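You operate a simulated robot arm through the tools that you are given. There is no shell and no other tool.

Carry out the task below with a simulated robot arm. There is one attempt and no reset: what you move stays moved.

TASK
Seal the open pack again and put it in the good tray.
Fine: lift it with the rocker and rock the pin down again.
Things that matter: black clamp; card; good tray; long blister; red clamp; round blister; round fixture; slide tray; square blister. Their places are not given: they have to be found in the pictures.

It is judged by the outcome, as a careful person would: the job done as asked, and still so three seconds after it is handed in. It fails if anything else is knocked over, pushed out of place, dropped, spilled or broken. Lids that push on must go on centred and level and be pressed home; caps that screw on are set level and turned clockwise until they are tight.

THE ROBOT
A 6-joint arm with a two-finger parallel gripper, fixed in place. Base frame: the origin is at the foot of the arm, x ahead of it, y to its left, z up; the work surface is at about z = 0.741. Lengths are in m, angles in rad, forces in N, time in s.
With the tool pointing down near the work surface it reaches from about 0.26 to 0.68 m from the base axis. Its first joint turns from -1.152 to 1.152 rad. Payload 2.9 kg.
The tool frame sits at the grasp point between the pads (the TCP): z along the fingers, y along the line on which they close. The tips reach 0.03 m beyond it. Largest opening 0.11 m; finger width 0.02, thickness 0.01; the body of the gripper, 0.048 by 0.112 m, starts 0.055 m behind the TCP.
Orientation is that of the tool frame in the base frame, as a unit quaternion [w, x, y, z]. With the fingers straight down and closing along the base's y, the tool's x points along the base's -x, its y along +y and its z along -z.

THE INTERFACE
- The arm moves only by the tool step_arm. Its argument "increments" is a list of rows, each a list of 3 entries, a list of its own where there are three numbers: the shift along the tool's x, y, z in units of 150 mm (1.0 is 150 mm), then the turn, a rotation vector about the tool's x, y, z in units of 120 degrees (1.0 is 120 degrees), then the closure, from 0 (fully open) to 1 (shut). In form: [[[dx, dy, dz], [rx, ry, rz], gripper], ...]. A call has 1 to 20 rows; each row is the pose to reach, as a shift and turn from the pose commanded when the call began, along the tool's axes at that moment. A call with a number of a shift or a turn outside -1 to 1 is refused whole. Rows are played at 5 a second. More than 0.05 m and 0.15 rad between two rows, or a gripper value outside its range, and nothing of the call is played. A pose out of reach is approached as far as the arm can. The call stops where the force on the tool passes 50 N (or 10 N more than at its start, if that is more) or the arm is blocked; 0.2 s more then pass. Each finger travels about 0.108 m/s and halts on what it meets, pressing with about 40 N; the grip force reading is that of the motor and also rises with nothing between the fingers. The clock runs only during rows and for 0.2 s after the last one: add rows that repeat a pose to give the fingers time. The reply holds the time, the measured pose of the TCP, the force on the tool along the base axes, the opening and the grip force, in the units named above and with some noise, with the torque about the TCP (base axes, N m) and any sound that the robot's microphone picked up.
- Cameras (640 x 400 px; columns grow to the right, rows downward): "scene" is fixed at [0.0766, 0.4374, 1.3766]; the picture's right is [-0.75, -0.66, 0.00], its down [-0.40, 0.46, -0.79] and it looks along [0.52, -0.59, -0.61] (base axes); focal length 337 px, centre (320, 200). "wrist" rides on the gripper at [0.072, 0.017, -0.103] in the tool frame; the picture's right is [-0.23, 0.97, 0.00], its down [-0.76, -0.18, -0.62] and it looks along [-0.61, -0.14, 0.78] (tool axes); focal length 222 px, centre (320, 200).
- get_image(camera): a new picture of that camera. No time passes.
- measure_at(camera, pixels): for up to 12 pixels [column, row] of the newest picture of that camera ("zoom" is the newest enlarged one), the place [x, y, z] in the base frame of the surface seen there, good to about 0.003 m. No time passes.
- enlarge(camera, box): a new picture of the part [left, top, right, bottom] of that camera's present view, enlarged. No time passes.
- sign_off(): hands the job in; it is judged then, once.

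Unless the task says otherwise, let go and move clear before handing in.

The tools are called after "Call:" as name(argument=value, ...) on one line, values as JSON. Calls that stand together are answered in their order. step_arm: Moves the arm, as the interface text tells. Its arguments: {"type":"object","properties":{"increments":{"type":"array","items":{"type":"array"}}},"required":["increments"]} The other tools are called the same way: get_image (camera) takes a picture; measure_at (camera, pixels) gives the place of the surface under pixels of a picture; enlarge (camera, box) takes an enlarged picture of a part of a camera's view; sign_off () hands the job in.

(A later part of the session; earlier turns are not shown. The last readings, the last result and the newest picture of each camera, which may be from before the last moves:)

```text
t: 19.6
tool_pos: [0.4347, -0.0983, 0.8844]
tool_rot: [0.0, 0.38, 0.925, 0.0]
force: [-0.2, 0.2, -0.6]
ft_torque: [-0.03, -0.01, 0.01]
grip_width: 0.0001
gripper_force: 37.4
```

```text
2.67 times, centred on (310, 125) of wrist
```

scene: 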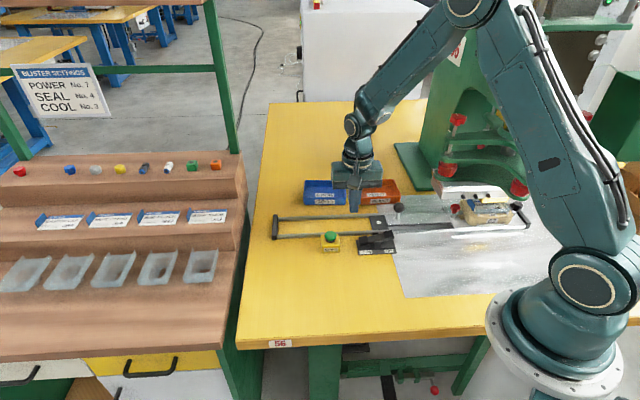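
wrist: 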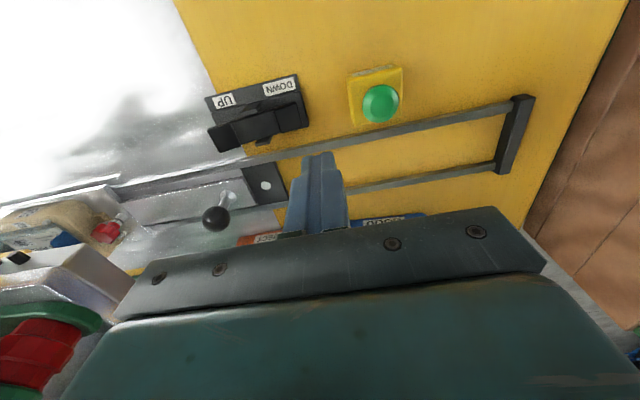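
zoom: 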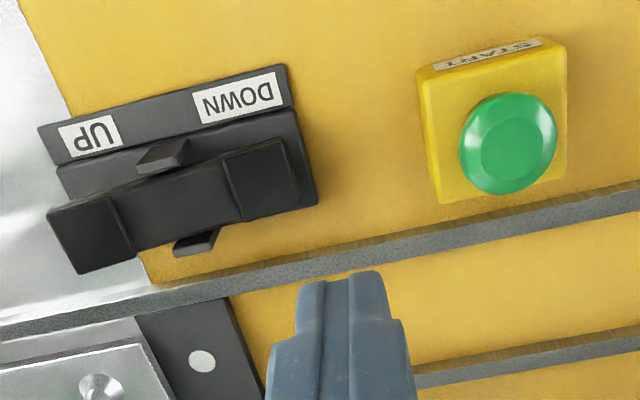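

The button centre is about (0.466, -0.051) with its top at z 0.789. I'll move the closed fingers over it and lower to just above.

Call:
step_arm(increments=[[[0.03, 0.13, 0], [0, 0, 0], 1.0], [[0.06, 0.27, 0], [0, 0, 0], 1.0], [[0.08, 0.367, 0], [0, 0, 0], 1.0], [[0.08, 0.367, 0.13], [0, 0, 0], 1.0], [[0.08, 0.367, 0.26], [0, 0, 0], 1.0], [[0.08, 0.367, 0.37], [0, 0, 0], 1.0], [[0.08, 0.367, 0.37], [0, 0, 0], 1.0]])

Call:
get_image(camera="wrist")

Call:
enlarge(camera="scene", box=[280, 180, 380, 255])

```text
t: 21.2
tool_pos: [0.4655, -0.0493, 0.8293]
tool_rot: [0.0, 0.38, 0.925, -0.001]
force: [-0.6, -0.6, -0.3]
ft_torque: [0.01, 0.01, 0.01]
grip_width: 0.0
gripper_force: 37.6
```

```text
taken
```

wrist: 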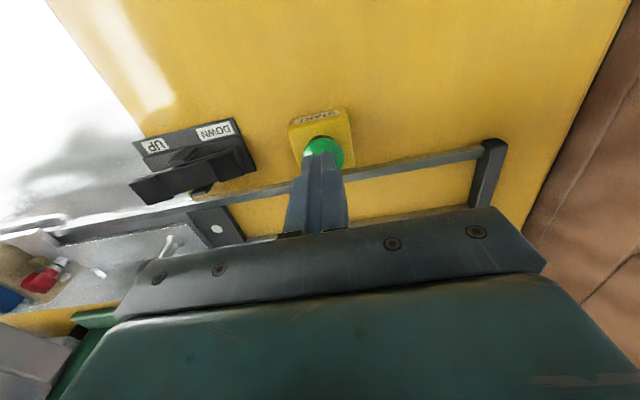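

```text
5.33 times, centred on (330, 218) of scene
```

zoom: 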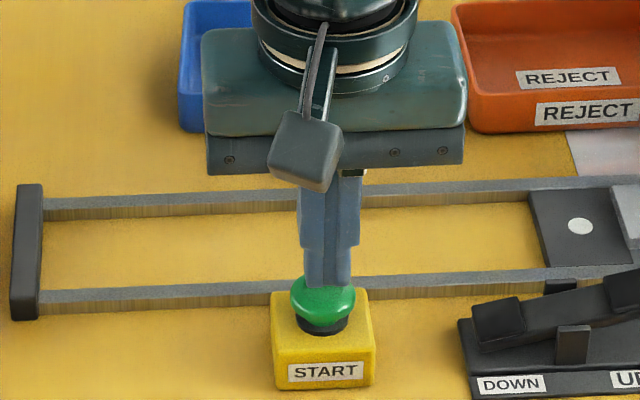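

The fingertips are centred about 10 mm above the button. I'll press it down gently and lift off.

Call:
step_arm(increments=[[[0, 0, 0.03], [0, 0, 0], 1.0], [[0, 0, 0.06], [0, 0, 0], 1.0], [[0, 0, 0.08], [0, 0, 0], 1.0], [[0, 0, 0.1], [0, 0, 0], 1.0], [[0, 0, 0.115], [0, 0, 0], 1.0]])

Call:
enlarge(camera="scene", box=[300, 140, 540, 260])

```text
t: 22.4
tool_pos: [0.4645, -0.0501, 0.8125]
tool_rot: [0.001, 0.38, 0.925, 0.0]
force: [1.6, -0.8, 3.1]
ft_torque: [-0.01, 0.0, -0.03]
grip_width: 0.0001
gripper_force: 37.7
heard: click
```

```text
2.67 times, centred on (420, 200) of scene
```

zoom: 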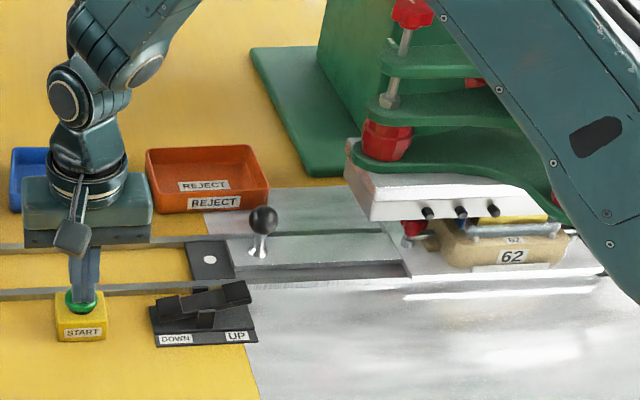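

A click was heard and the press head has come down on the pack. I'll lift off the button and wait while watching the press.

Call:
step_arm(increments=[[[0, 0, -0.1], [0, 0, 0], 1.0], [[0, 0, -0.25], [0, 0, 0], 1.0], [[0, 0, -0.4], [0, 0, 0], 1.0], [[0, 0, -0.4], [0, 0, 0], 1.0], [[0, 0, -0.4], [0, 0, 0], 1.0], [[0, 0, -0.4], [0, 0, 0], 1.0], [[0, 0, -0.4], [0, 0, 0], 1.0], [[0, 0, -0.4], [0, 0, 0], 1.0], [[0, 0, -0.4], [0, 0, 0], 1.0], [[0, 0, -0.4], [0, 0, 0], 1.0]])

Call:
enlarge(camera="scene", box=[400, 130, 560, 240])

```text
t: 24.6
tool_pos: [0.4657, -0.048, 0.8717]
tool_rot: [0.0, 0.38, 0.925, -0.001]
force: [-0.2, -1.0, -0.3]
ft_torque: [0.03, -0.04, 0.0]
grip_width: 0.0002
gripper_force: 37.9
```

```text
3.64 times, centred on (480, 185) of scene
```

zoom: 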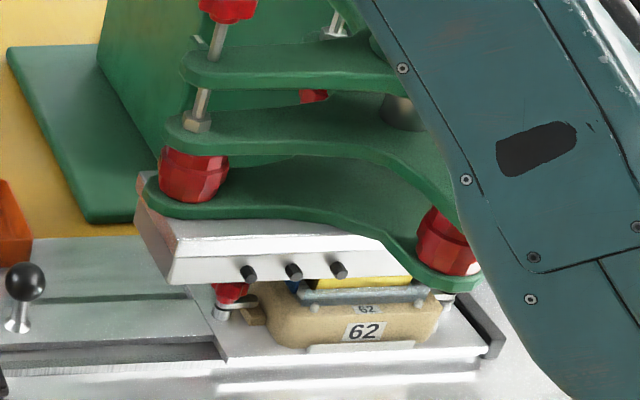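

The press is holding down at t=24.6. I'll hold still and wait another 4 s.

Call:
step_arm(increments=[[[0, 0, 0], [0, 0, 0], 1.0], [[0, 0, 0], [0, 0, 0], 1.0], [[0, 0, 0], [0, 0, 0], 1.0], [[0, 0, 0], [0, 0, 0], 1.0], [[0, 0, 0], [0, 0, 0], 1.0], [[0, 0, 0], [0, 0, 0], 1.0], [[0, 0, 0], [0, 0, 0], 1.0], [[0, 0, 0], [0, 0, 0], 1.0], [[0, 0, 0], [0, 0, 0], 1.0], [[0, 0, 0], [0, 0, 0], 1.0], [[0, 0, 0], [0, 0, 0], 1.0], [[0, 0, 0], [0, 0, 0], 1.0], [[0, 0, 0], [0, 0, 0], 1.0], [[0, 0, 0], [0, 0, 0], 1.0], [[0, 0, 0], [0, 0, 0], 1.0], [[0, 0, 0], [0, 0, 0], 1.0], [[0, 0, 0], [0, 0, 0], 1.0], [[0, 0, 0], [0, 0, 0], 1.0], [[0, 0, 0], [0, 0, 0], 1.0], [[0, 0, 0], [0, 0, 0], 1.0]])

Call:
enlarge(camera="scene", box=[400, 130, 560, 240])

```text
t: 28.8
tool_pos: [0.4656, -0.0489, 0.8721]
tool_rot: [0.0, 0.379, 0.925, 0.0]
force: [-0.9, -0.2, 0.1]
ft_torque: [0.01, 0.0, 0.02]
grip_width: 0.0
gripper_force: 37.5
```

```text
3.64 times, centred on (480, 185) of scene
```

zoom: 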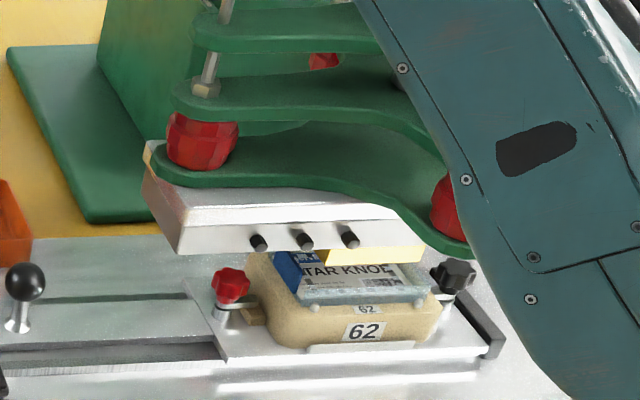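

The head has risen again at t=28.8. I'll wait another 2 s to make sure the cycle is done and look at the pack closely.

Call:
step_arm(increments=[[[0, 0, 0], [0, 0, 0], 1.0], [[0, 0, 0], [0, 0, 0], 1.0], [[0, 0, 0], [0, 0, 0], 1.0], [[0, 0, 0], [0, 0, 0], 1.0], [[0, 0, 0], [0, 0, 0], 1.0], [[0, 0, 0], [0, 0, 0], 1.0], [[0, 0, 0], [0, 0, 0], 1.0], [[0, 0, 0], [0, 0, 0], 1.0], [[0, 0, 0], [0, 0, 0], 1.0], [[0, 0, 0], [0, 0, 0], 1.0]])

Call:
enlarge(camera="scene", box=[430, 170, 540, 240])

Call:
get_image(camera="wrist")

```text
t: 31.0
tool_pos: [0.4664, -0.0485, 0.8713]
tool_rot: [0.0, 0.381, 0.925, -0.001]
force: [-0.6, 0.2, 0.6]
ft_torque: [-0.03, -0.02, -0.02]
grip_width: 0.0
gripper_force: 37.8
```

```text
5.71 times, centred on (485, 205) of scene
```

zoom: 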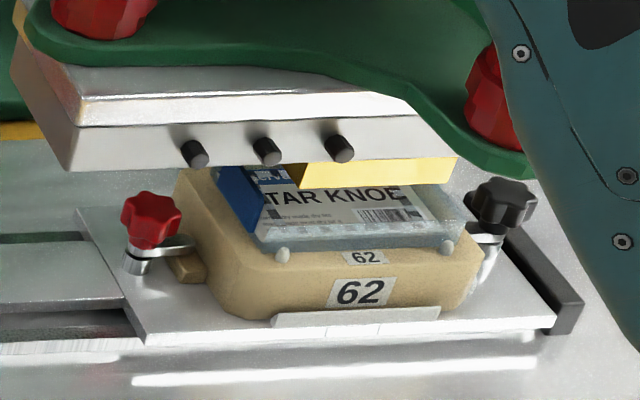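

```text
taken
```

wrist: 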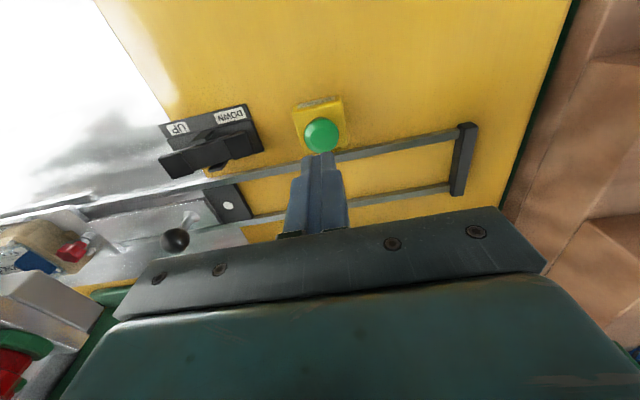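

The cycle is over: the head sits as before and the pack is unchanged in position. I'll measure the handle ball at (176,240) and head back to it with the fingers opening.

Call:
measure_at(camera="wrist", pixels=[[176, 240], [176, 230], [170, 240], [184, 240]])

Call:
step_arm(increments=[[[-0.06, -0.14, -0.05], [0, 0, 0], 0.9], [[-0.12, -0.28, -0.1], [0, 0, 0], 0.7], [[-0.18, -0.42, -0.1], [0, 0, 0], 0.5], [[-0.24, -0.56, -0.1], [0, 0, 0], 0.45], [[-0.3, -0.7, -0.1], [0, 0, 0], 0.42], [[-0.36, -0.82, -0.1], [0, 0, 0], 0.42], [[-0.4, -0.9, -0.1], [0, 0, 0], 0.42], [[-0.4, -0.9, -0.1], [0, 0, 0], 0.42]])

Call:
get_image(camera="wrist")

```text
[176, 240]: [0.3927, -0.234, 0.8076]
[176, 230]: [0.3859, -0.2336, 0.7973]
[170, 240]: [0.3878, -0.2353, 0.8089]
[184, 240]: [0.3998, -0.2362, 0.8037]
```

```text
t: 32.8
tool_pos: [0.4146, -0.1863, 0.8872]
tool_rot: [0.0, 0.38, 0.925, 0.0]
force: [-1.1, 0.3, 0.1]
ft_torque: [-0.02, 0.02, 0.02]
grip_width: 0.0639
gripper_force: 0.0
```

```text
taken
```

wrist: 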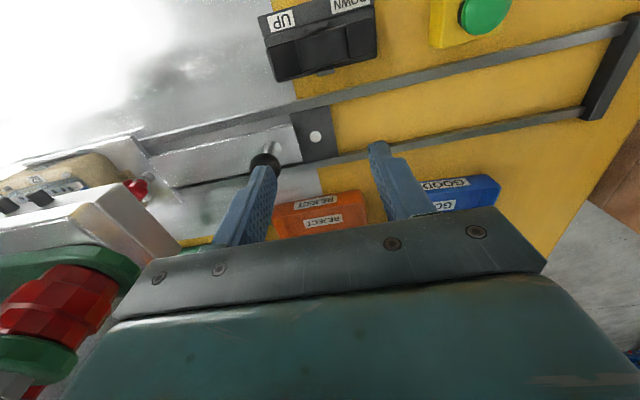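

The ball centre is at about (0.391, -0.247, 0.799). I'll move over it and lower the open fingers around it.

Call:
step_arm(increments=[[[-0.06, -0.14, 0], [0, 0, 0], 0.42], [[-0.12, -0.28, 0], [0, 0, 0], 0.42], [[-0.174, -0.398, 0], [0, 0, 0], 0.42], [[-0.174, -0.398, 0], [0, 0, 0], 0.42]])

Call:
get_image(camera="wrist")

Call:
enlarge(camera="scene", box=[340, 130, 500, 240])

```text
t: 33.8
tool_pos: [0.3901, -0.2479, 0.8856]
tool_rot: [0.0, 0.38, 0.925, -0.001]
force: [0.2, 0.6, -0.1]
ft_torque: [0.03, -0.01, -0.02]
grip_width: 0.0636
gripper_force: 0.2
```

```text
taken
```

wrist: 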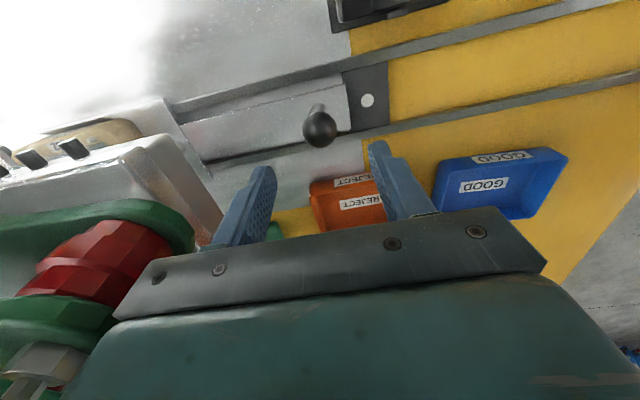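

```text
3.64 times, centred on (420, 185) of scene
```

zoom: 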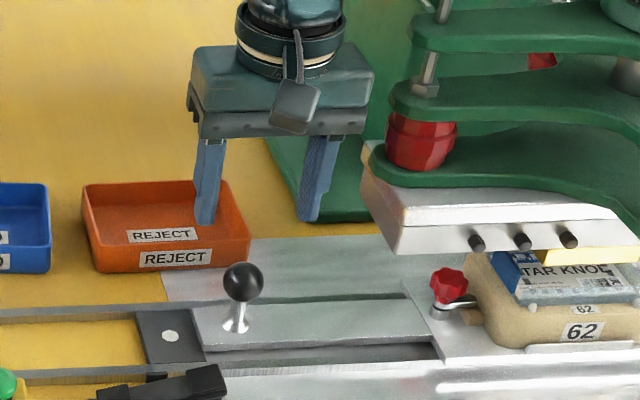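

The ball is at (320,128), centred between the fingers. I'll descend and close to the loose cage.

Call:
step_arm(increments=[[[0, 0, 0.13], [0, 0, 0], 0.42], [[0, 0, 0.26], [0, 0, 0], 0.42], [[0, 0, 0.39], [0, 0, 0], 0.42], [[0, 0, 0.5], [0, 0, 0], 0.42], [[0, 0, 0.555], [0, 0, 0], 0.42], [[0, 0, 0.555], [0, 0, 0], 0.55], [[0, 0, 0.555], [0, 0, 0], 0.66], [[0, 0, 0.555], [0, 0, 0], 0.66]])

Call:
get_image(camera="wrist")

```text
t: 35.6
tool_pos: [0.3883, -0.2483, 0.8041]
tool_rot: [0.0, 0.38, 0.925, 0.0]
force: [0.8, 0.1, 0.0]
ft_torque: [-0.02, -0.04, -0.01]
grip_width: 0.0378
gripper_force: 0.1
```

```text
taken
```

wrist: 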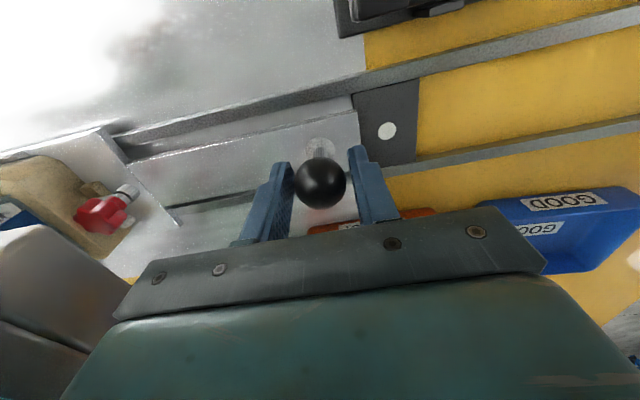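

The ball is caged at (321,182). I'll draw the slide back out along the rail.

Call:
step_arm(increments=[[[0, 0.04, 0], [0, 0, 0], 0.66], [[0, 0.1, 0], [0, 0, 0], 0.66], [[0, 0.18, 0], [0, 0, 0], 0.66], [[0, 0.27, 0], [0, 0, 0], 0.66], [[0, 0.36, 0], [0, 0, 0], 0.66], [[0, 0.45, 0], [0, 0, 0], 0.66], [[0, 0.54, 0], [0, 0, 0], 0.66], [[0, 0.63, 0], [0, 0, 0], 0.66], [[0, 0.72, 0], [0, 0, 0], 0.66], [[0, 0.8, 0], [0, 0, 0], 0.66], [[0, 0.88, 0], [0, 0, 0], 0.66], [[0, 0.95, 0], [0, 0, 0], 0.66], [[0, 1.0, 0], [0, 0, 0], 0.66]])

Call:
get_image(camera="wrist")

Call:
enlarge(camera="scene", box=[300, 140, 540, 260])

```text
t: 38.4
tool_pos: [0.4954, -0.1417, 0.8029]
tool_rot: [0.0, 0.38, 0.925, -0.001]
force: [-0.7, -0.6, 0.6]
ft_torque: [0.01, -0.01, 0.01]
grip_width: 0.0378
gripper_force: 0.2
```

```text
taken
```

wrist: 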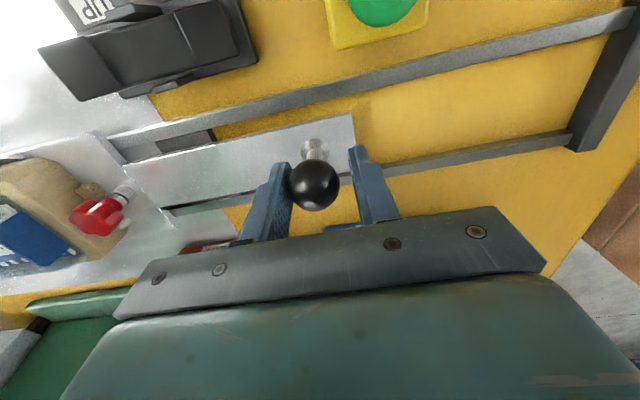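

```text
2.67 times, centred on (420, 200) of scene
```

zoom: 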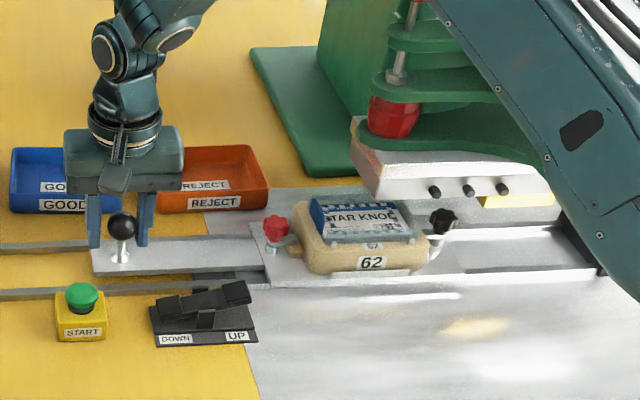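

The pack now carries a clear sealed checker pattern round the card. I'll draw the slide the next 135 mm and then creep to the home position.

Call:
step_arm(increments=[[[0, 0.05, 0], [0, 0, 0], 0.66], [[0, 0.12, 0], [0, 0, 0], 0.66], [[0, 0.2, 0], [0, 0, 0], 0.66], [[0, 0.29, 0], [0, 0, 0], 0.66], [[0, 0.38, 0], [0, 0, 0], 0.66], [[0, 0.47, 0], [0, 0, 0], 0.66], [[0, 0.56, 0], [0, 0, 0], 0.66], [[0, 0.65, 0], [0, 0, 0], 0.66], [[0, 0.73, 0], [0, 0, 0], 0.66], [[0, 0.8, 0], [0, 0, 0], 0.66], [[0, 0.86, 0], [0, 0, 0], 0.66], [[0, 0.9, 0], [0, 0, 0], 0.66]])

Call:
get_image(camera="wrist")

Call:
enlarge(camera="scene", box=[260, 165, 420, 265])

```text
t: 41.0
tool_pos: [0.5906, -0.046, 0.8035]
tool_rot: [0.001, 0.381, 0.925, -0.001]
force: [-0.2, -1.2, 0.1]
ft_torque: [-0.05, 0.02, 0.03]
grip_width: 0.038
gripper_force: 1.2
```

```text
taken
```

wrist: 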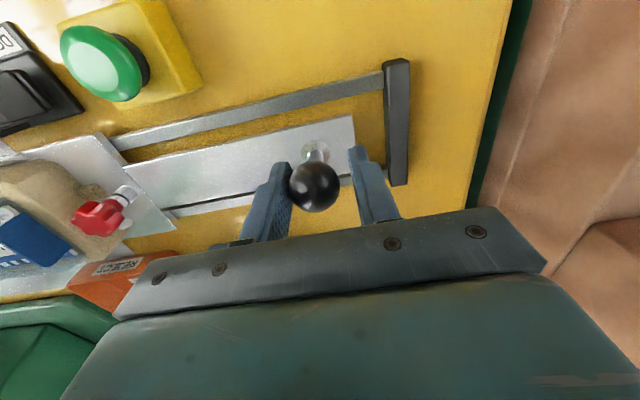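

```text
4.00 times, centred on (340, 215) of scene
```

zoom: 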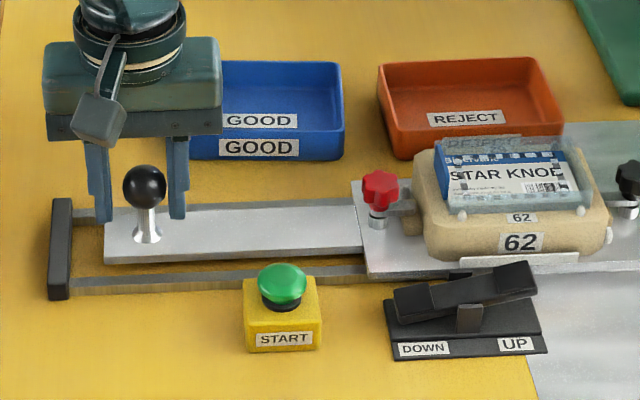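

The ball is now at (144,186) in the same zoom where it began at (117,187), so about 18 mm remain. I'll creep back toward home watching the force.

Call:
step_arm(increments=[[[0, 0.017, 0], [0, 0, 0], 0.66], [[0, 0.034, 0], [0, 0, 0], 0.66], [[0, 0.051, 0], [0, 0, 0], 0.66], [[0, 0.068, 0], [0, 0, 0], 0.66], [[0, 0.085, 0], [0, 0, 0], 0.66], [[0, 0.1, 0], [0, 0, 0], 0.66], [[0, 0.112, 0], [0, 0, 0], 0.66]])

Call:
enlarge(camera="scene", box=[260, 165, 420, 265])

Call:
get_image(camera="wrist")

```text
t: 42.6
tool_pos: [0.6026, -0.033, 0.8046]
tool_rot: [0.001, 0.38, 0.925, 0.001]
force: [-0.1, -0.5, 0.2]
ft_torque: [0.02, -0.01, -0.01]
grip_width: 0.0374
gripper_force: 0.0
```

```text
4.00 times, centred on (340, 215) of scene
```

zoom: 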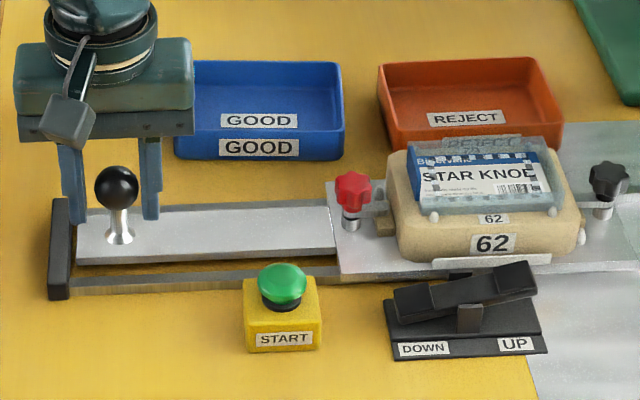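

```text
taken
```

wrist: 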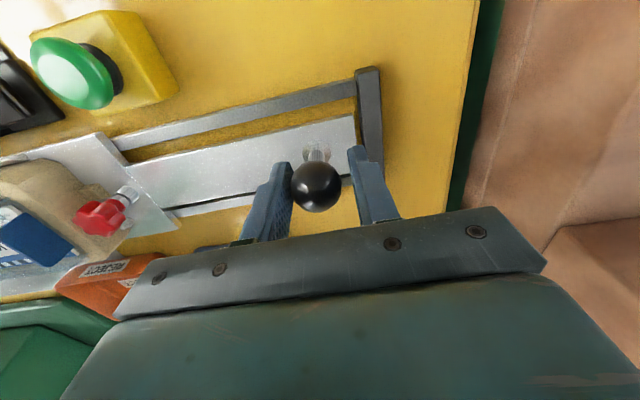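

The slide is back where it started (ball at (116,187), plate end at x=77 in the zoom). I'll compare precisely with the initial close-up of the same box.

Call:
enlarge(camera="scene", box=[265, 195, 365, 258])

Call:
enlarge(camera="scene", box=[340, 180, 430, 236])

```text
6.35 times, centred on (315, 226) of scene
```

zoom: 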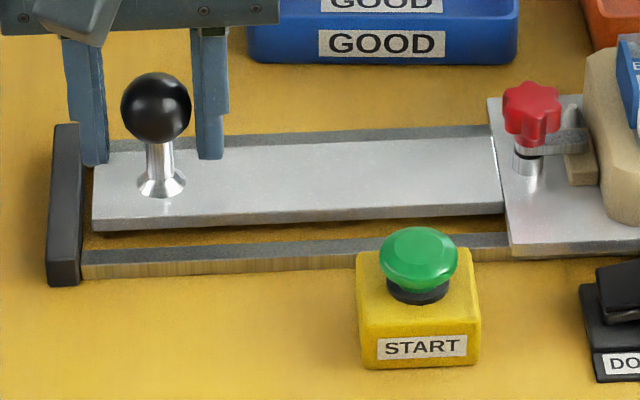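

```text
7.11 times, centred on (385, 208) of scene
```

zoom: 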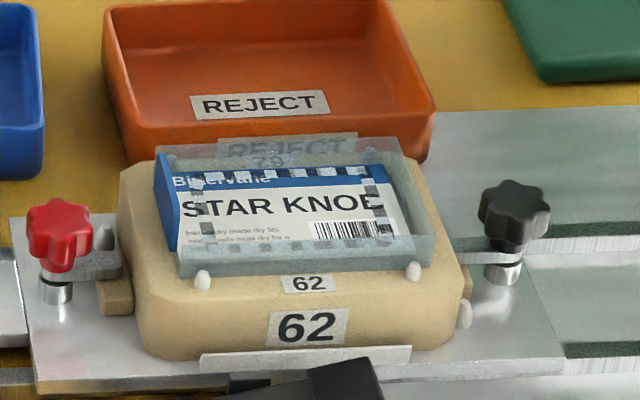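

The view matches the initial close-up to the pixel, so the slide is at home. I'll release the handle, rise and travel toward the rocker with the fingers closing.

Call:
step_arm(increments=[[[0, -0.01, 0], [0, 0, 0], 0.5], [[0, -0.01, 0], [0, 0, 0], 0.48], [[0, -0.01, -0.12], [0, 0, 0], 0.48], [[0, -0.01, -0.26], [0, 0, 0], 0.48], [[0, -0.01, -0.4], [0, 0, 0], 0.48], [[0.02, -0.1, -0.55], [0, 0, 0], 0.6], [[0.08, -0.27, -0.65], [0, 0, 0], 0.8], [[0.14, -0.44, -0.65], [0, 0, 0], 1.0], [[0.2, -0.61, -0.65], [0, 0, 0], 1.0], [[0.26, -0.78, -0.65], [0, 0, 0], 1.0], [[0.32, -0.95, -0.65], [0, 0, 0], 1.0], [[0.35, -1.0, -0.65], [0, 0, 0], 1.0], [[0.35, -1.0, -0.65], [0, 0, 0], 1.0]])

Call:
get_image(camera="wrist")

Call:
get_image(camera="scene")

```text
t: 45.4
tool_pos: [0.4571, -0.1021, 0.901]
tool_rot: [0.0, 0.38, 0.925, 0.0]
force: [-0.1, 0.0, -0.7]
ft_torque: [0.01, 0.01, -0.04]
grip_width: 0.0
gripper_force: 37.7
```

```text
taken
```

wrist: 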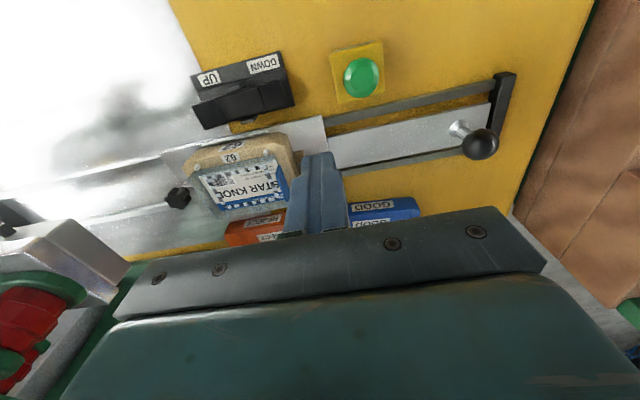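

```text
taken
```

scene: 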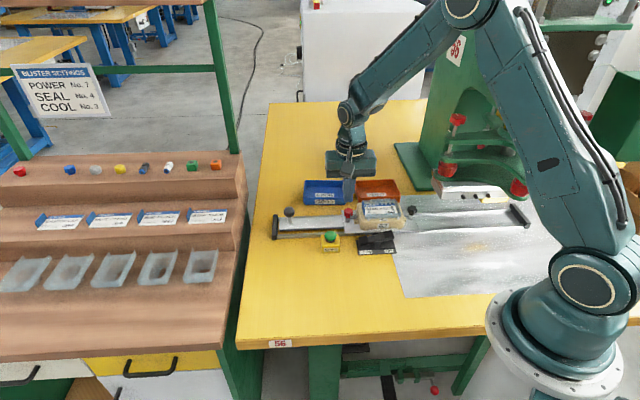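

The arm is clear of the handle and the rocker is in view at (240,105). I'll zoom in and measure the rocker pads and the pack edges.

Call:
enlarge(camera="wrist", box=[160, 40, 320, 230])

Call:
enlarge(camera="wrist", box=[180, 40, 308, 140])

Call:
measure_at(camera="zoom", pixels=[[110, 330], [165, 320], [105, 375], [135, 350], [470, 240], [520, 230], [510, 270], [300, 290], [60, 280], [140, 395], [545, 280], [490, 215]])

```text
2.11 times, centred on (240, 135) of wrist
```

zoom: 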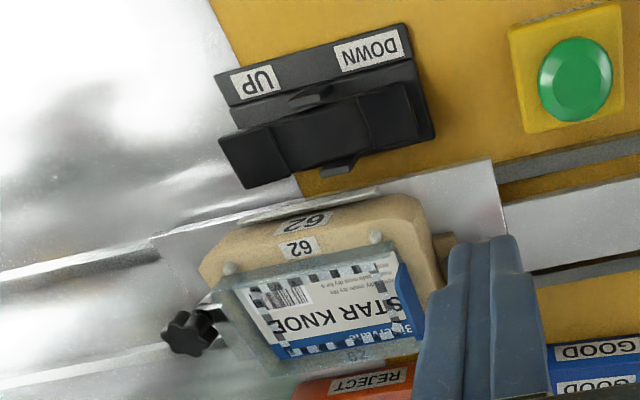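

```text
4.00 times, centred on (244, 90) of wrist
```

zoom: 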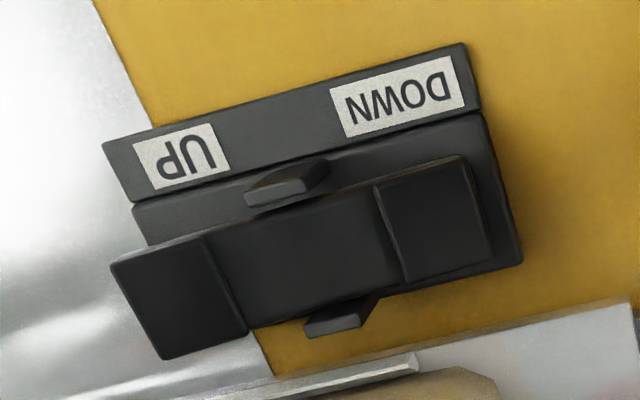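

```text
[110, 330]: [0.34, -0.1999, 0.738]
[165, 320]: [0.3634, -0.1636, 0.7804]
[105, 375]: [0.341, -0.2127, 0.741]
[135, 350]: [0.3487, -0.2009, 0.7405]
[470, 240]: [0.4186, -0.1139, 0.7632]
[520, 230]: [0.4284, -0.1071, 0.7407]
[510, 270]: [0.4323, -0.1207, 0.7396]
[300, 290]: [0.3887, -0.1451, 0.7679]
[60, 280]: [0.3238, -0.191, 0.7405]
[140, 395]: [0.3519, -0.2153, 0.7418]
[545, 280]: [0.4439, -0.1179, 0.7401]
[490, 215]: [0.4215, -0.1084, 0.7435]
```

The UP pad is centred at zoom (182,297) and DOWN at (435,220). I'll measure those and the pad corners.

Call:
measure_at(camera="zoom", pixels=[[182, 297], [125, 268], [200, 250], [235, 322], [168, 348], [435, 220], [390, 200], [455, 172], [480, 245], [415, 270], [285, 185], [340, 320]])

Call:
measure_at(camera="scene", pixels=[[389, 234], [386, 230], [394, 234], [391, 238], [370, 207], [400, 205], [363, 205], [366, 212], [404, 215], [398, 203], [362, 220], [405, 222]])

```text
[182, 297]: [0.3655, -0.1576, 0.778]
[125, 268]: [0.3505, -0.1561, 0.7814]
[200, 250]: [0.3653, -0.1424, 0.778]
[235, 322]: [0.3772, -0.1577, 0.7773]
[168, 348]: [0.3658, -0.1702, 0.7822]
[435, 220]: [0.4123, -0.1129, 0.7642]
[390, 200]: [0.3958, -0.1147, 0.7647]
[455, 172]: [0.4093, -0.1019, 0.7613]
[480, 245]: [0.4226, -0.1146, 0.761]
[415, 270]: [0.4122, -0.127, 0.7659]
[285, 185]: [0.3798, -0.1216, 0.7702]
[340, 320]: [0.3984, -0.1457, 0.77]
```

```text
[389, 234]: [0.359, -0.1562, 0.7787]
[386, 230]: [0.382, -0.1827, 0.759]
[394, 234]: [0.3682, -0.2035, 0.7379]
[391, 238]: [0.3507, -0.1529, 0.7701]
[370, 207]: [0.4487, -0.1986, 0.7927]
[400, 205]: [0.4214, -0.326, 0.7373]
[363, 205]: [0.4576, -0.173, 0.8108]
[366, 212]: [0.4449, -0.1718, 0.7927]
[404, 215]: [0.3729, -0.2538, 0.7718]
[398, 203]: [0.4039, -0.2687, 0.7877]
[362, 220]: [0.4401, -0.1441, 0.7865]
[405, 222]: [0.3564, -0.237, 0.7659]
```

The UP pad centre is about (0.362, -0.156, 0.779) and DOWN pad about (0.410, -0.113, 0.763). I'll bring the closed fingertips to just above UP.

Call:
step_arm(increments=[[[0.05, -0.17, 0], [0, 0, 0], 1.0], [[0.1, -0.35, 0.05], [0, 0, 0], 1.0], [[0.15, -0.52, 0.15], [0, 0, 0], 1.0], [[0.19, -0.65, 0.28], [0, 0, 0], 1.0], [[0.192, -0.697, 0.4], [0, 0, 0], 1.0], [[0.192, -0.697, 0.5], [0, 0, 0], 1.0], [[0.192, -0.697, 0.5], [0, 0, 0], 1.0]])

Call:
get_image(camera="wrist")

Call:
enlarge(camera="scene", box=[330, 170, 440, 260])

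```text
t: 47.0
tool_pos: [0.3651, -0.1567, 0.8267]
tool_rot: [-0.001, 0.38, 0.925, 0.0]
force: [-0.3, 0.7, -0.7]
ft_torque: [-0.01, -0.03, 0.04]
grip_width: 0.0
gripper_force: 37.1
```

```text
taken
```

wrist: 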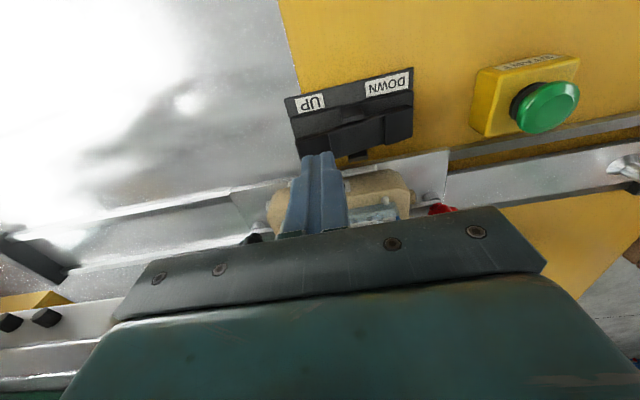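

```text
4.44 times, centred on (385, 215) of scene
```

zoom: 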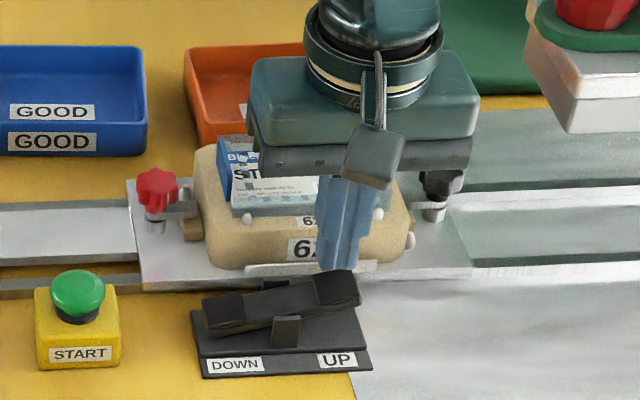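

The tips sit about 18 mm above the UP pad. I'll press it down in small steps.

Call:
step_arm(increments=[[[0, 0, 0.05], [0, 0, 0], 1.0], [[0, 0, 0.1], [0, 0, 0], 1.0], [[0, 0, 0.13], [0, 0, 0], 1.0], [[0, 0, 0.155], [0, 0, 0], 1.0], [[0, 0, 0.18], [0, 0, 0], 1.0], [[0, 0, 0.2], [0, 0, 0], 1.0]])

Call:
enlarge(camera="scene", box=[330, 170, 440, 260])

```text
t: 48.4
tool_pos: [0.3655, -0.1561, 0.7965]
tool_rot: [0.0, 0.38, 0.925, 0.0]
force: [-5.0, 1.9, 17.1]
ft_torque: [0.17, 0.0, 0.05]
grip_width: 0.0
gripper_force: 37.7
```

```text
4.44 times, centred on (385, 215) of scene
```

zoom: 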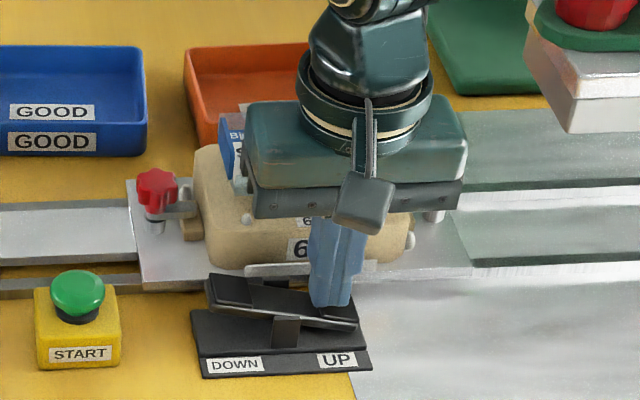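

The rocker has tipped to the UP side (17 N). I'll press the last few millimetres to be sure it's at its stop.

Call:
step_arm(increments=[[[0, 0, 0.012], [0, 0, 0], 1.0], [[0, 0, 0.022], [0, 0, 0], 1.0], [[0, 0, 0.03], [0, 0, 0], 1.0]])

Call:
enlarge(camera="scene", box=[330, 170, 440, 260])

```text
t: 48.9
tool_pos: [0.3651, -0.157, 0.797]
tool_rot: [0.0, 0.38, 0.925, 0.001]
force: [-4.1, 1.8, 14.6]
ft_torque: [0.1, 0.05, 0.05]
grip_width: 0.0
gripper_force: 37.3
stopped in row 2: the force on the tool passed its limit at 56 N (the readings are from after the stop); the commanded pose is now the measured one
```

```text
4.44 times, centred on (385, 215) of scene
```

zoom: 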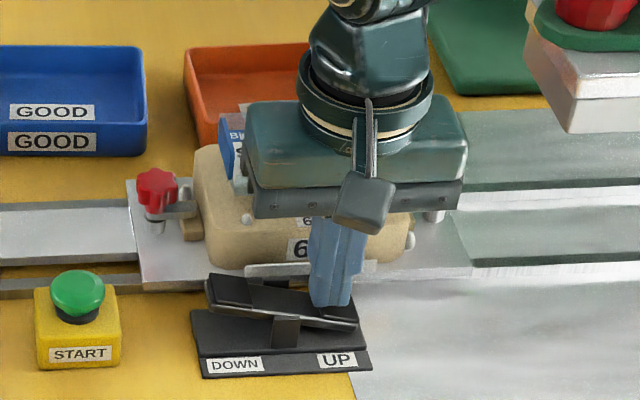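

The rocker is at its stop. I'll lift straight off and look at the pack.

Call:
step_arm(increments=[[[0, 0, -0.06], [0, 0, 0], 1.0], [[0, 0, -0.2], [0, 0, 0], 1.0], [[0, 0, -0.4], [0, 0, 0], 1.0], [[0.05, 0, -0.6], [0, 0, 0], 0.8], [[0.15, 0, -0.75], [0, 0, 0], 0.5], [[0.3, 0, -0.9], [0, 0, 0], 0.2], [[0.3, 0, -0.9], [0, 0, 0], 0]])

Call:
get_image(camera="wrist")

Call:
enlarge(camera="scene", box=[330, 170, 440, 260])

```text
t: 50.5
tool_pos: [0.3325, -0.1254, 0.9318]
tool_rot: [0.001, 0.38, 0.925, 0.001]
force: [-0.8, -0.3, -0.1]
ft_torque: [0.0, 0.0, 0.05]
grip_width: 0.1104
gripper_force: 0.0
```

```text
taken
```

wrist: 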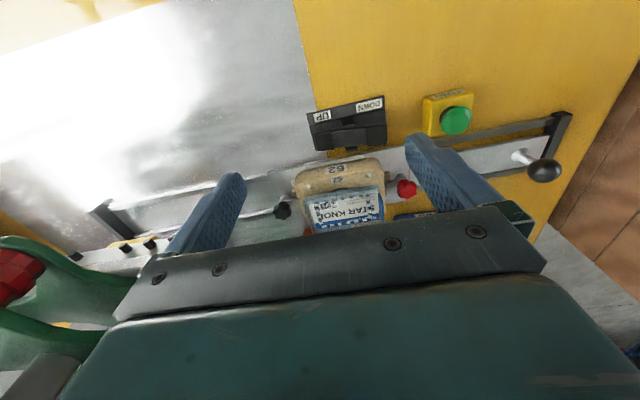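

```text
4.44 times, centred on (385, 215) of scene
```

zoom: 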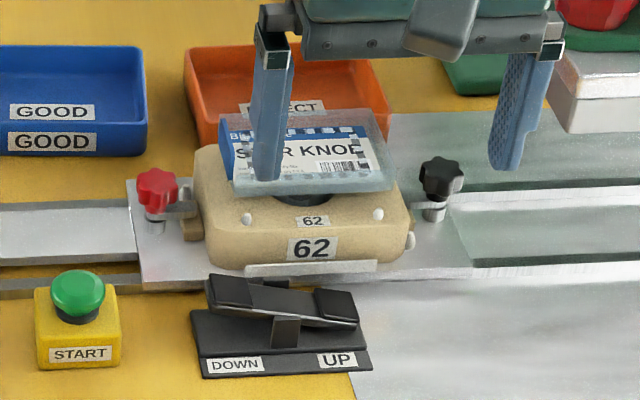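

The rocker stays UP and the pack is raised on the lift pin, level. I'll measure its corners and height from both cameras.

Call:
enlarge(camera="scene", box=[370, 185, 430, 223])

Call:
enlarge(camera="wrist", box=[270, 140, 430, 240])

Call:
measure_at(camera="zoom", pixels=[[150, 190], [170, 240], [180, 340], [300, 320], [450, 310], [445, 190], [300, 190], [300, 250], [150, 260], [455, 250], [220, 300], [400, 230]])

```text
10.53 times, centred on (400, 204) of scene
```

zoom: 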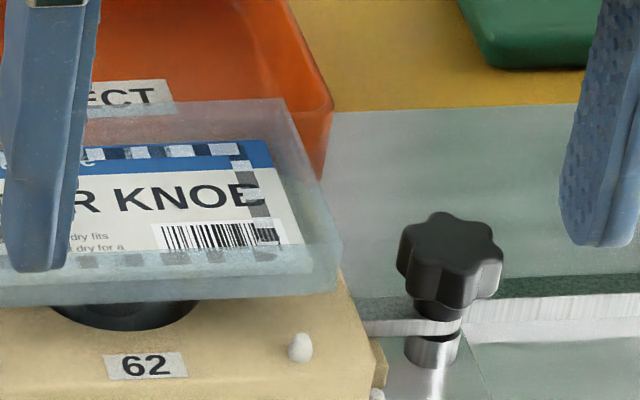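

```text
4.00 times, centred on (350, 190) of wrist
```

zoom: 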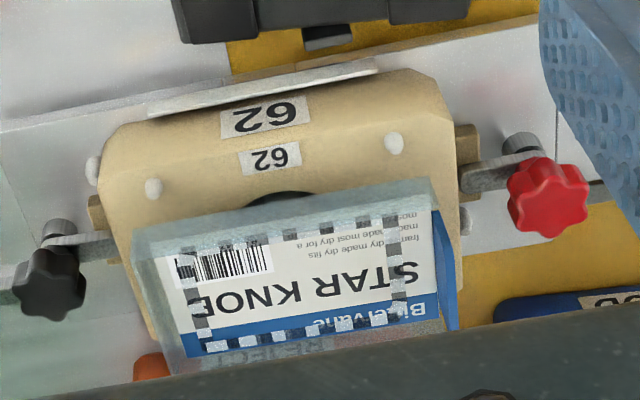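

```text
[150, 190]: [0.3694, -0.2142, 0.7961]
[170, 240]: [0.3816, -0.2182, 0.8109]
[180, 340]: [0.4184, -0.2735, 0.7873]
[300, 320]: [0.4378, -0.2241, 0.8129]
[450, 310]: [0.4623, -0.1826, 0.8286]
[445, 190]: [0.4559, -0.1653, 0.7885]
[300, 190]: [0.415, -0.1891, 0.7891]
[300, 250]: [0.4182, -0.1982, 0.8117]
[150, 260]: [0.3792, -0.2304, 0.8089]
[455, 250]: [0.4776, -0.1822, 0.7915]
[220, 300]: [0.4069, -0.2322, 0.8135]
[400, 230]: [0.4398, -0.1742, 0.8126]
```

The pack's card is at z≈0.812, raised about 20 mm, roughly 0.089 long by 0.066 wide and centred near (0.424, -0.213). I'll turn the tool 90° so the fingers close across its short side, staying high over it.

Call:
step_arm(increments=[[[-0.07, 0, 0.0], [0, 0, -0.0625], 0.15], [[-0.14, 0, 0.0], [0, 0, -0.125], 0.15], [[-0.21, 0.005, 0.0], [0, 0, -0.1875], 0.15], [[-0.28, 0.005, 0.0], [0, 0, -0.25], 0.15], [[-0.35, 0.005, 0.0], [0, 0, -0.3125], 0.15], [[-0.42, 0.01, 0.0], [0, 0, -0.375], 0.15], [[-0.49, 0.01, 0.0], [0, 0, -0.4375], 0.15], [[-0.56, 0.01, 0.0], [0, 0, -0.5], 0.15], [[-0.63, 0.015, 0.0], [0, 0, -0.5625], 0.15], [[-0.7, 0.015, 0.0], [0, 0, -0.625], 0.15], [[-0.77, 0.015, 0.0], [0, 0, -0.6875], 0.15], [[-0.842, 0.016, 0.0], [0, 0, -0.75], 0.15], [[-0.842, 0.016, 0.0], [0, 0, -0.75], 0.15]])

Call:
get_image(camera="wrist")

Call:
get_image(camera="scene")

```text
t: 53.3
tool_pos: [0.4252, -0.2127, 0.9319]
tool_rot: [0.002, -0.386, 0.922, 0.001]
force: [0.0, 0.6, 0.2]
ft_torque: [0.01, 0.01, -0.02]
grip_width: 0.0935
gripper_force: 0.0
```

```text
taken
```

wrist: 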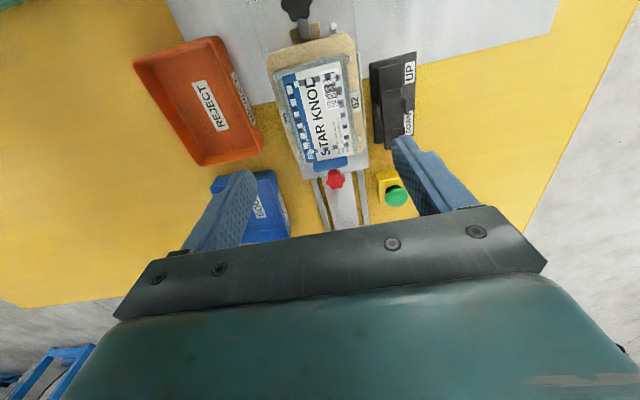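

```text
taken
```

scene: 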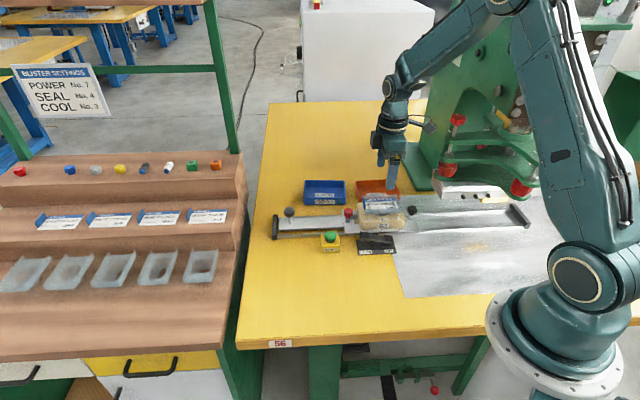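

The tool has turned as wanted and the pack is visible at (320,110). I'll zoom in and measure the pack's edges from this steep view.

Call:
enlarge(camera="wrist", box=[250, 20, 390, 190])

Call:
enlarge(camera="wrist", box=[262, 45, 374, 180])

Call:
enlarge(camera="scene", box=[350, 180, 420, 225])

```text
2.35 times, centred on (320, 105) of wrist
```

zoom: 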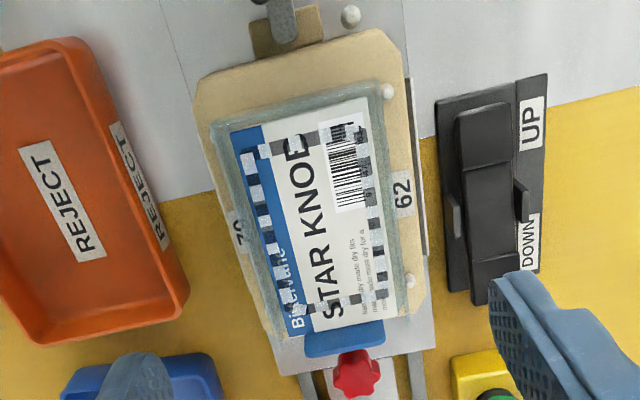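

```text
2.96 times, centred on (318, 112) of wrist
```

zoom: 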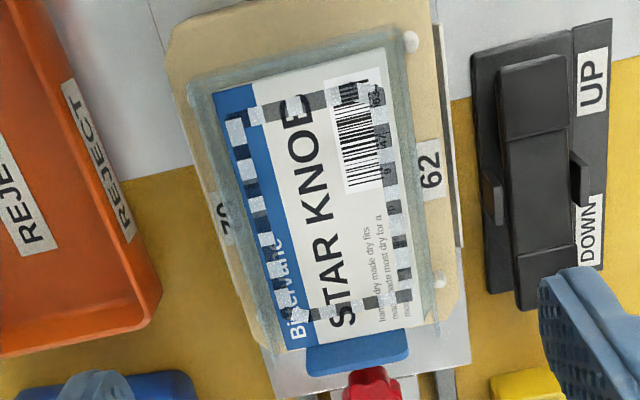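

```text
8.89 times, centred on (385, 202) of scene
```

zoom: 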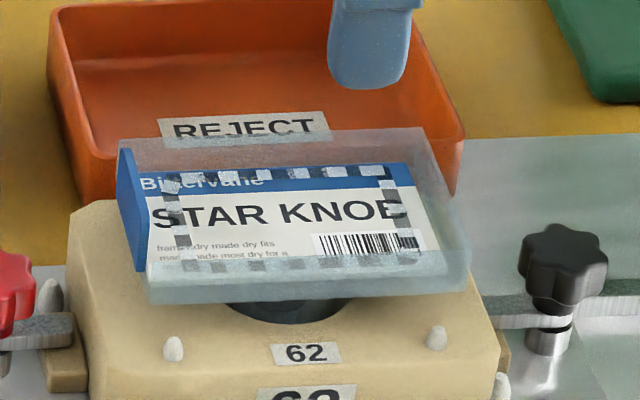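

I now see the blister as a U of three walls round the card, with the card's flap toward the red clamp. I'll measure along its front and back walls.

Call:
enlarge(camera="wrist", box=[262, 45, 374, 180])

Call:
measure_at(camera="zoom", pixels=[[193, 95], [205, 120], [228, 200], [233, 198], [265, 320], [398, 45], [415, 180], [408, 180], [421, 180], [430, 310], [300, 70], [320, 200]])

Call:
enlarge(camera="scene", box=[350, 180, 420, 225])

Call:
measure_at(camera="zoom", pixels=[[150, 288], [300, 282], [460, 275], [300, 298], [300, 270], [125, 145], [280, 138], [420, 132], [130, 200], [465, 245], [280, 205], [285, 310]])

```text
2.96 times, centred on (318, 112) of wrist
```

zoom: 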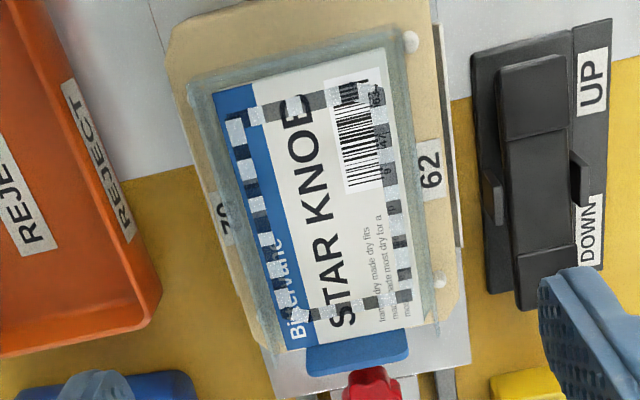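

```text
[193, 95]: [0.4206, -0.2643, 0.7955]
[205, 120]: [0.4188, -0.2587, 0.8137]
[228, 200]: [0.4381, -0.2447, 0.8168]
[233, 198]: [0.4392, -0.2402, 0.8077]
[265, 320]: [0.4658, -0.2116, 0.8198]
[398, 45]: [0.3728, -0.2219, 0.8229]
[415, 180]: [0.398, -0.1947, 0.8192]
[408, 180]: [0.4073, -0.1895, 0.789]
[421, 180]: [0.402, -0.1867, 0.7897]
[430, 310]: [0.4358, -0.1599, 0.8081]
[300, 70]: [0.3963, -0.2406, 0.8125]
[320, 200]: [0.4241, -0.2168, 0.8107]
```

```text
8.89 times, centred on (385, 202) of scene
```

zoom: 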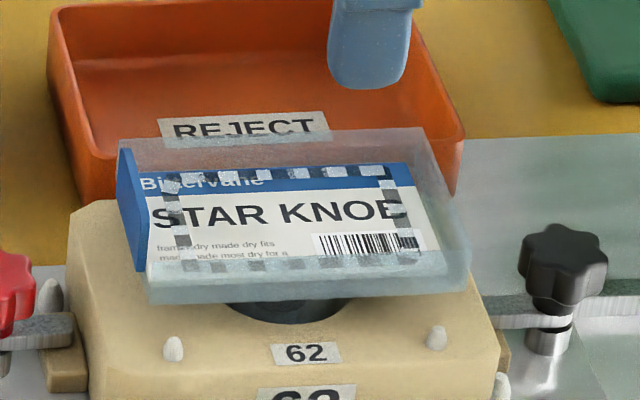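

```text
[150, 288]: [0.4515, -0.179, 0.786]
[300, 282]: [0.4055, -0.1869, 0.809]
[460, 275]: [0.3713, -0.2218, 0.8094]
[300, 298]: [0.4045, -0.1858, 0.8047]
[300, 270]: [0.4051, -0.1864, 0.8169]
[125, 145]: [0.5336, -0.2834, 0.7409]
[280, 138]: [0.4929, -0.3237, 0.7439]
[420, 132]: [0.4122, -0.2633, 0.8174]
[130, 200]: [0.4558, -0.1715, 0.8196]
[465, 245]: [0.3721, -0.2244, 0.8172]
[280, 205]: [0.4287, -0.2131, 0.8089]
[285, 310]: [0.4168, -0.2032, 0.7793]
```

The pack's front wall is at n≈-0.419 and back wall at n≈-0.481 (62 mm wide), z 0.804–0.822, centre at (0.4243, -0.2121), within 1 mm of the tool. I'll descend with the fingers open around it, tips staying above the fixture top (0.789).

Call:
step_arm(increments=[[[0, 0.007, 0.12], [0, 0, 0], 0.15], [[0, 0.007, 0.25], [0, 0, 0], 0.15], [[0, 0.007, 0.38], [0, 0, 0], 0.15], [[0, 0.007, 0.5], [0, 0, 0], 0.15], [[0, 0.007, 0.58], [0, 0, 0], 0.15], [[0, 0.007, 0.58], [0, 0, 0], 0.15]])

Call:
get_image(camera="wrist")

Call:
enlarge(camera="scene", box=[350, 180, 420, 225])

```text
t: 54.7
tool_pos: [0.4251, -0.2108, 0.8453]
tool_rot: [0.002, -0.386, 0.922, -0.001]
force: [-0.1, -0.8, -0.1]
ft_torque: [0.01, -0.04, 0.0]
grip_width: 0.0937
gripper_force: 0.0
```

```text
taken
```

wrist: 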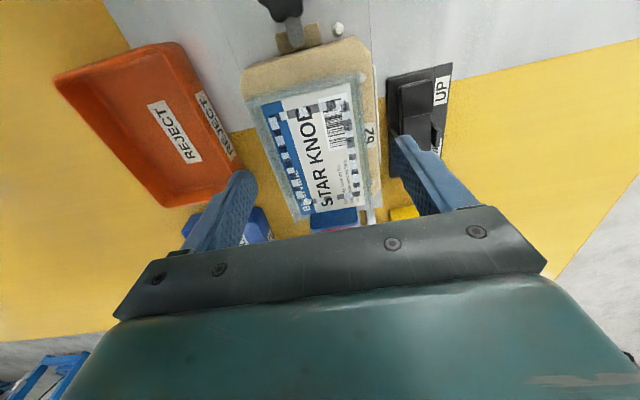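

```text
8.89 times, centred on (385, 202) of scene
```

zoom: 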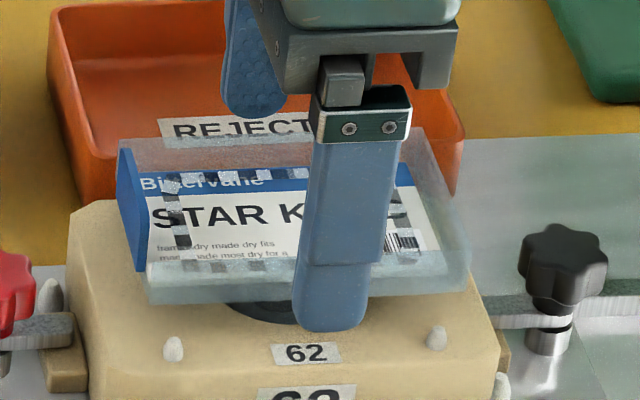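

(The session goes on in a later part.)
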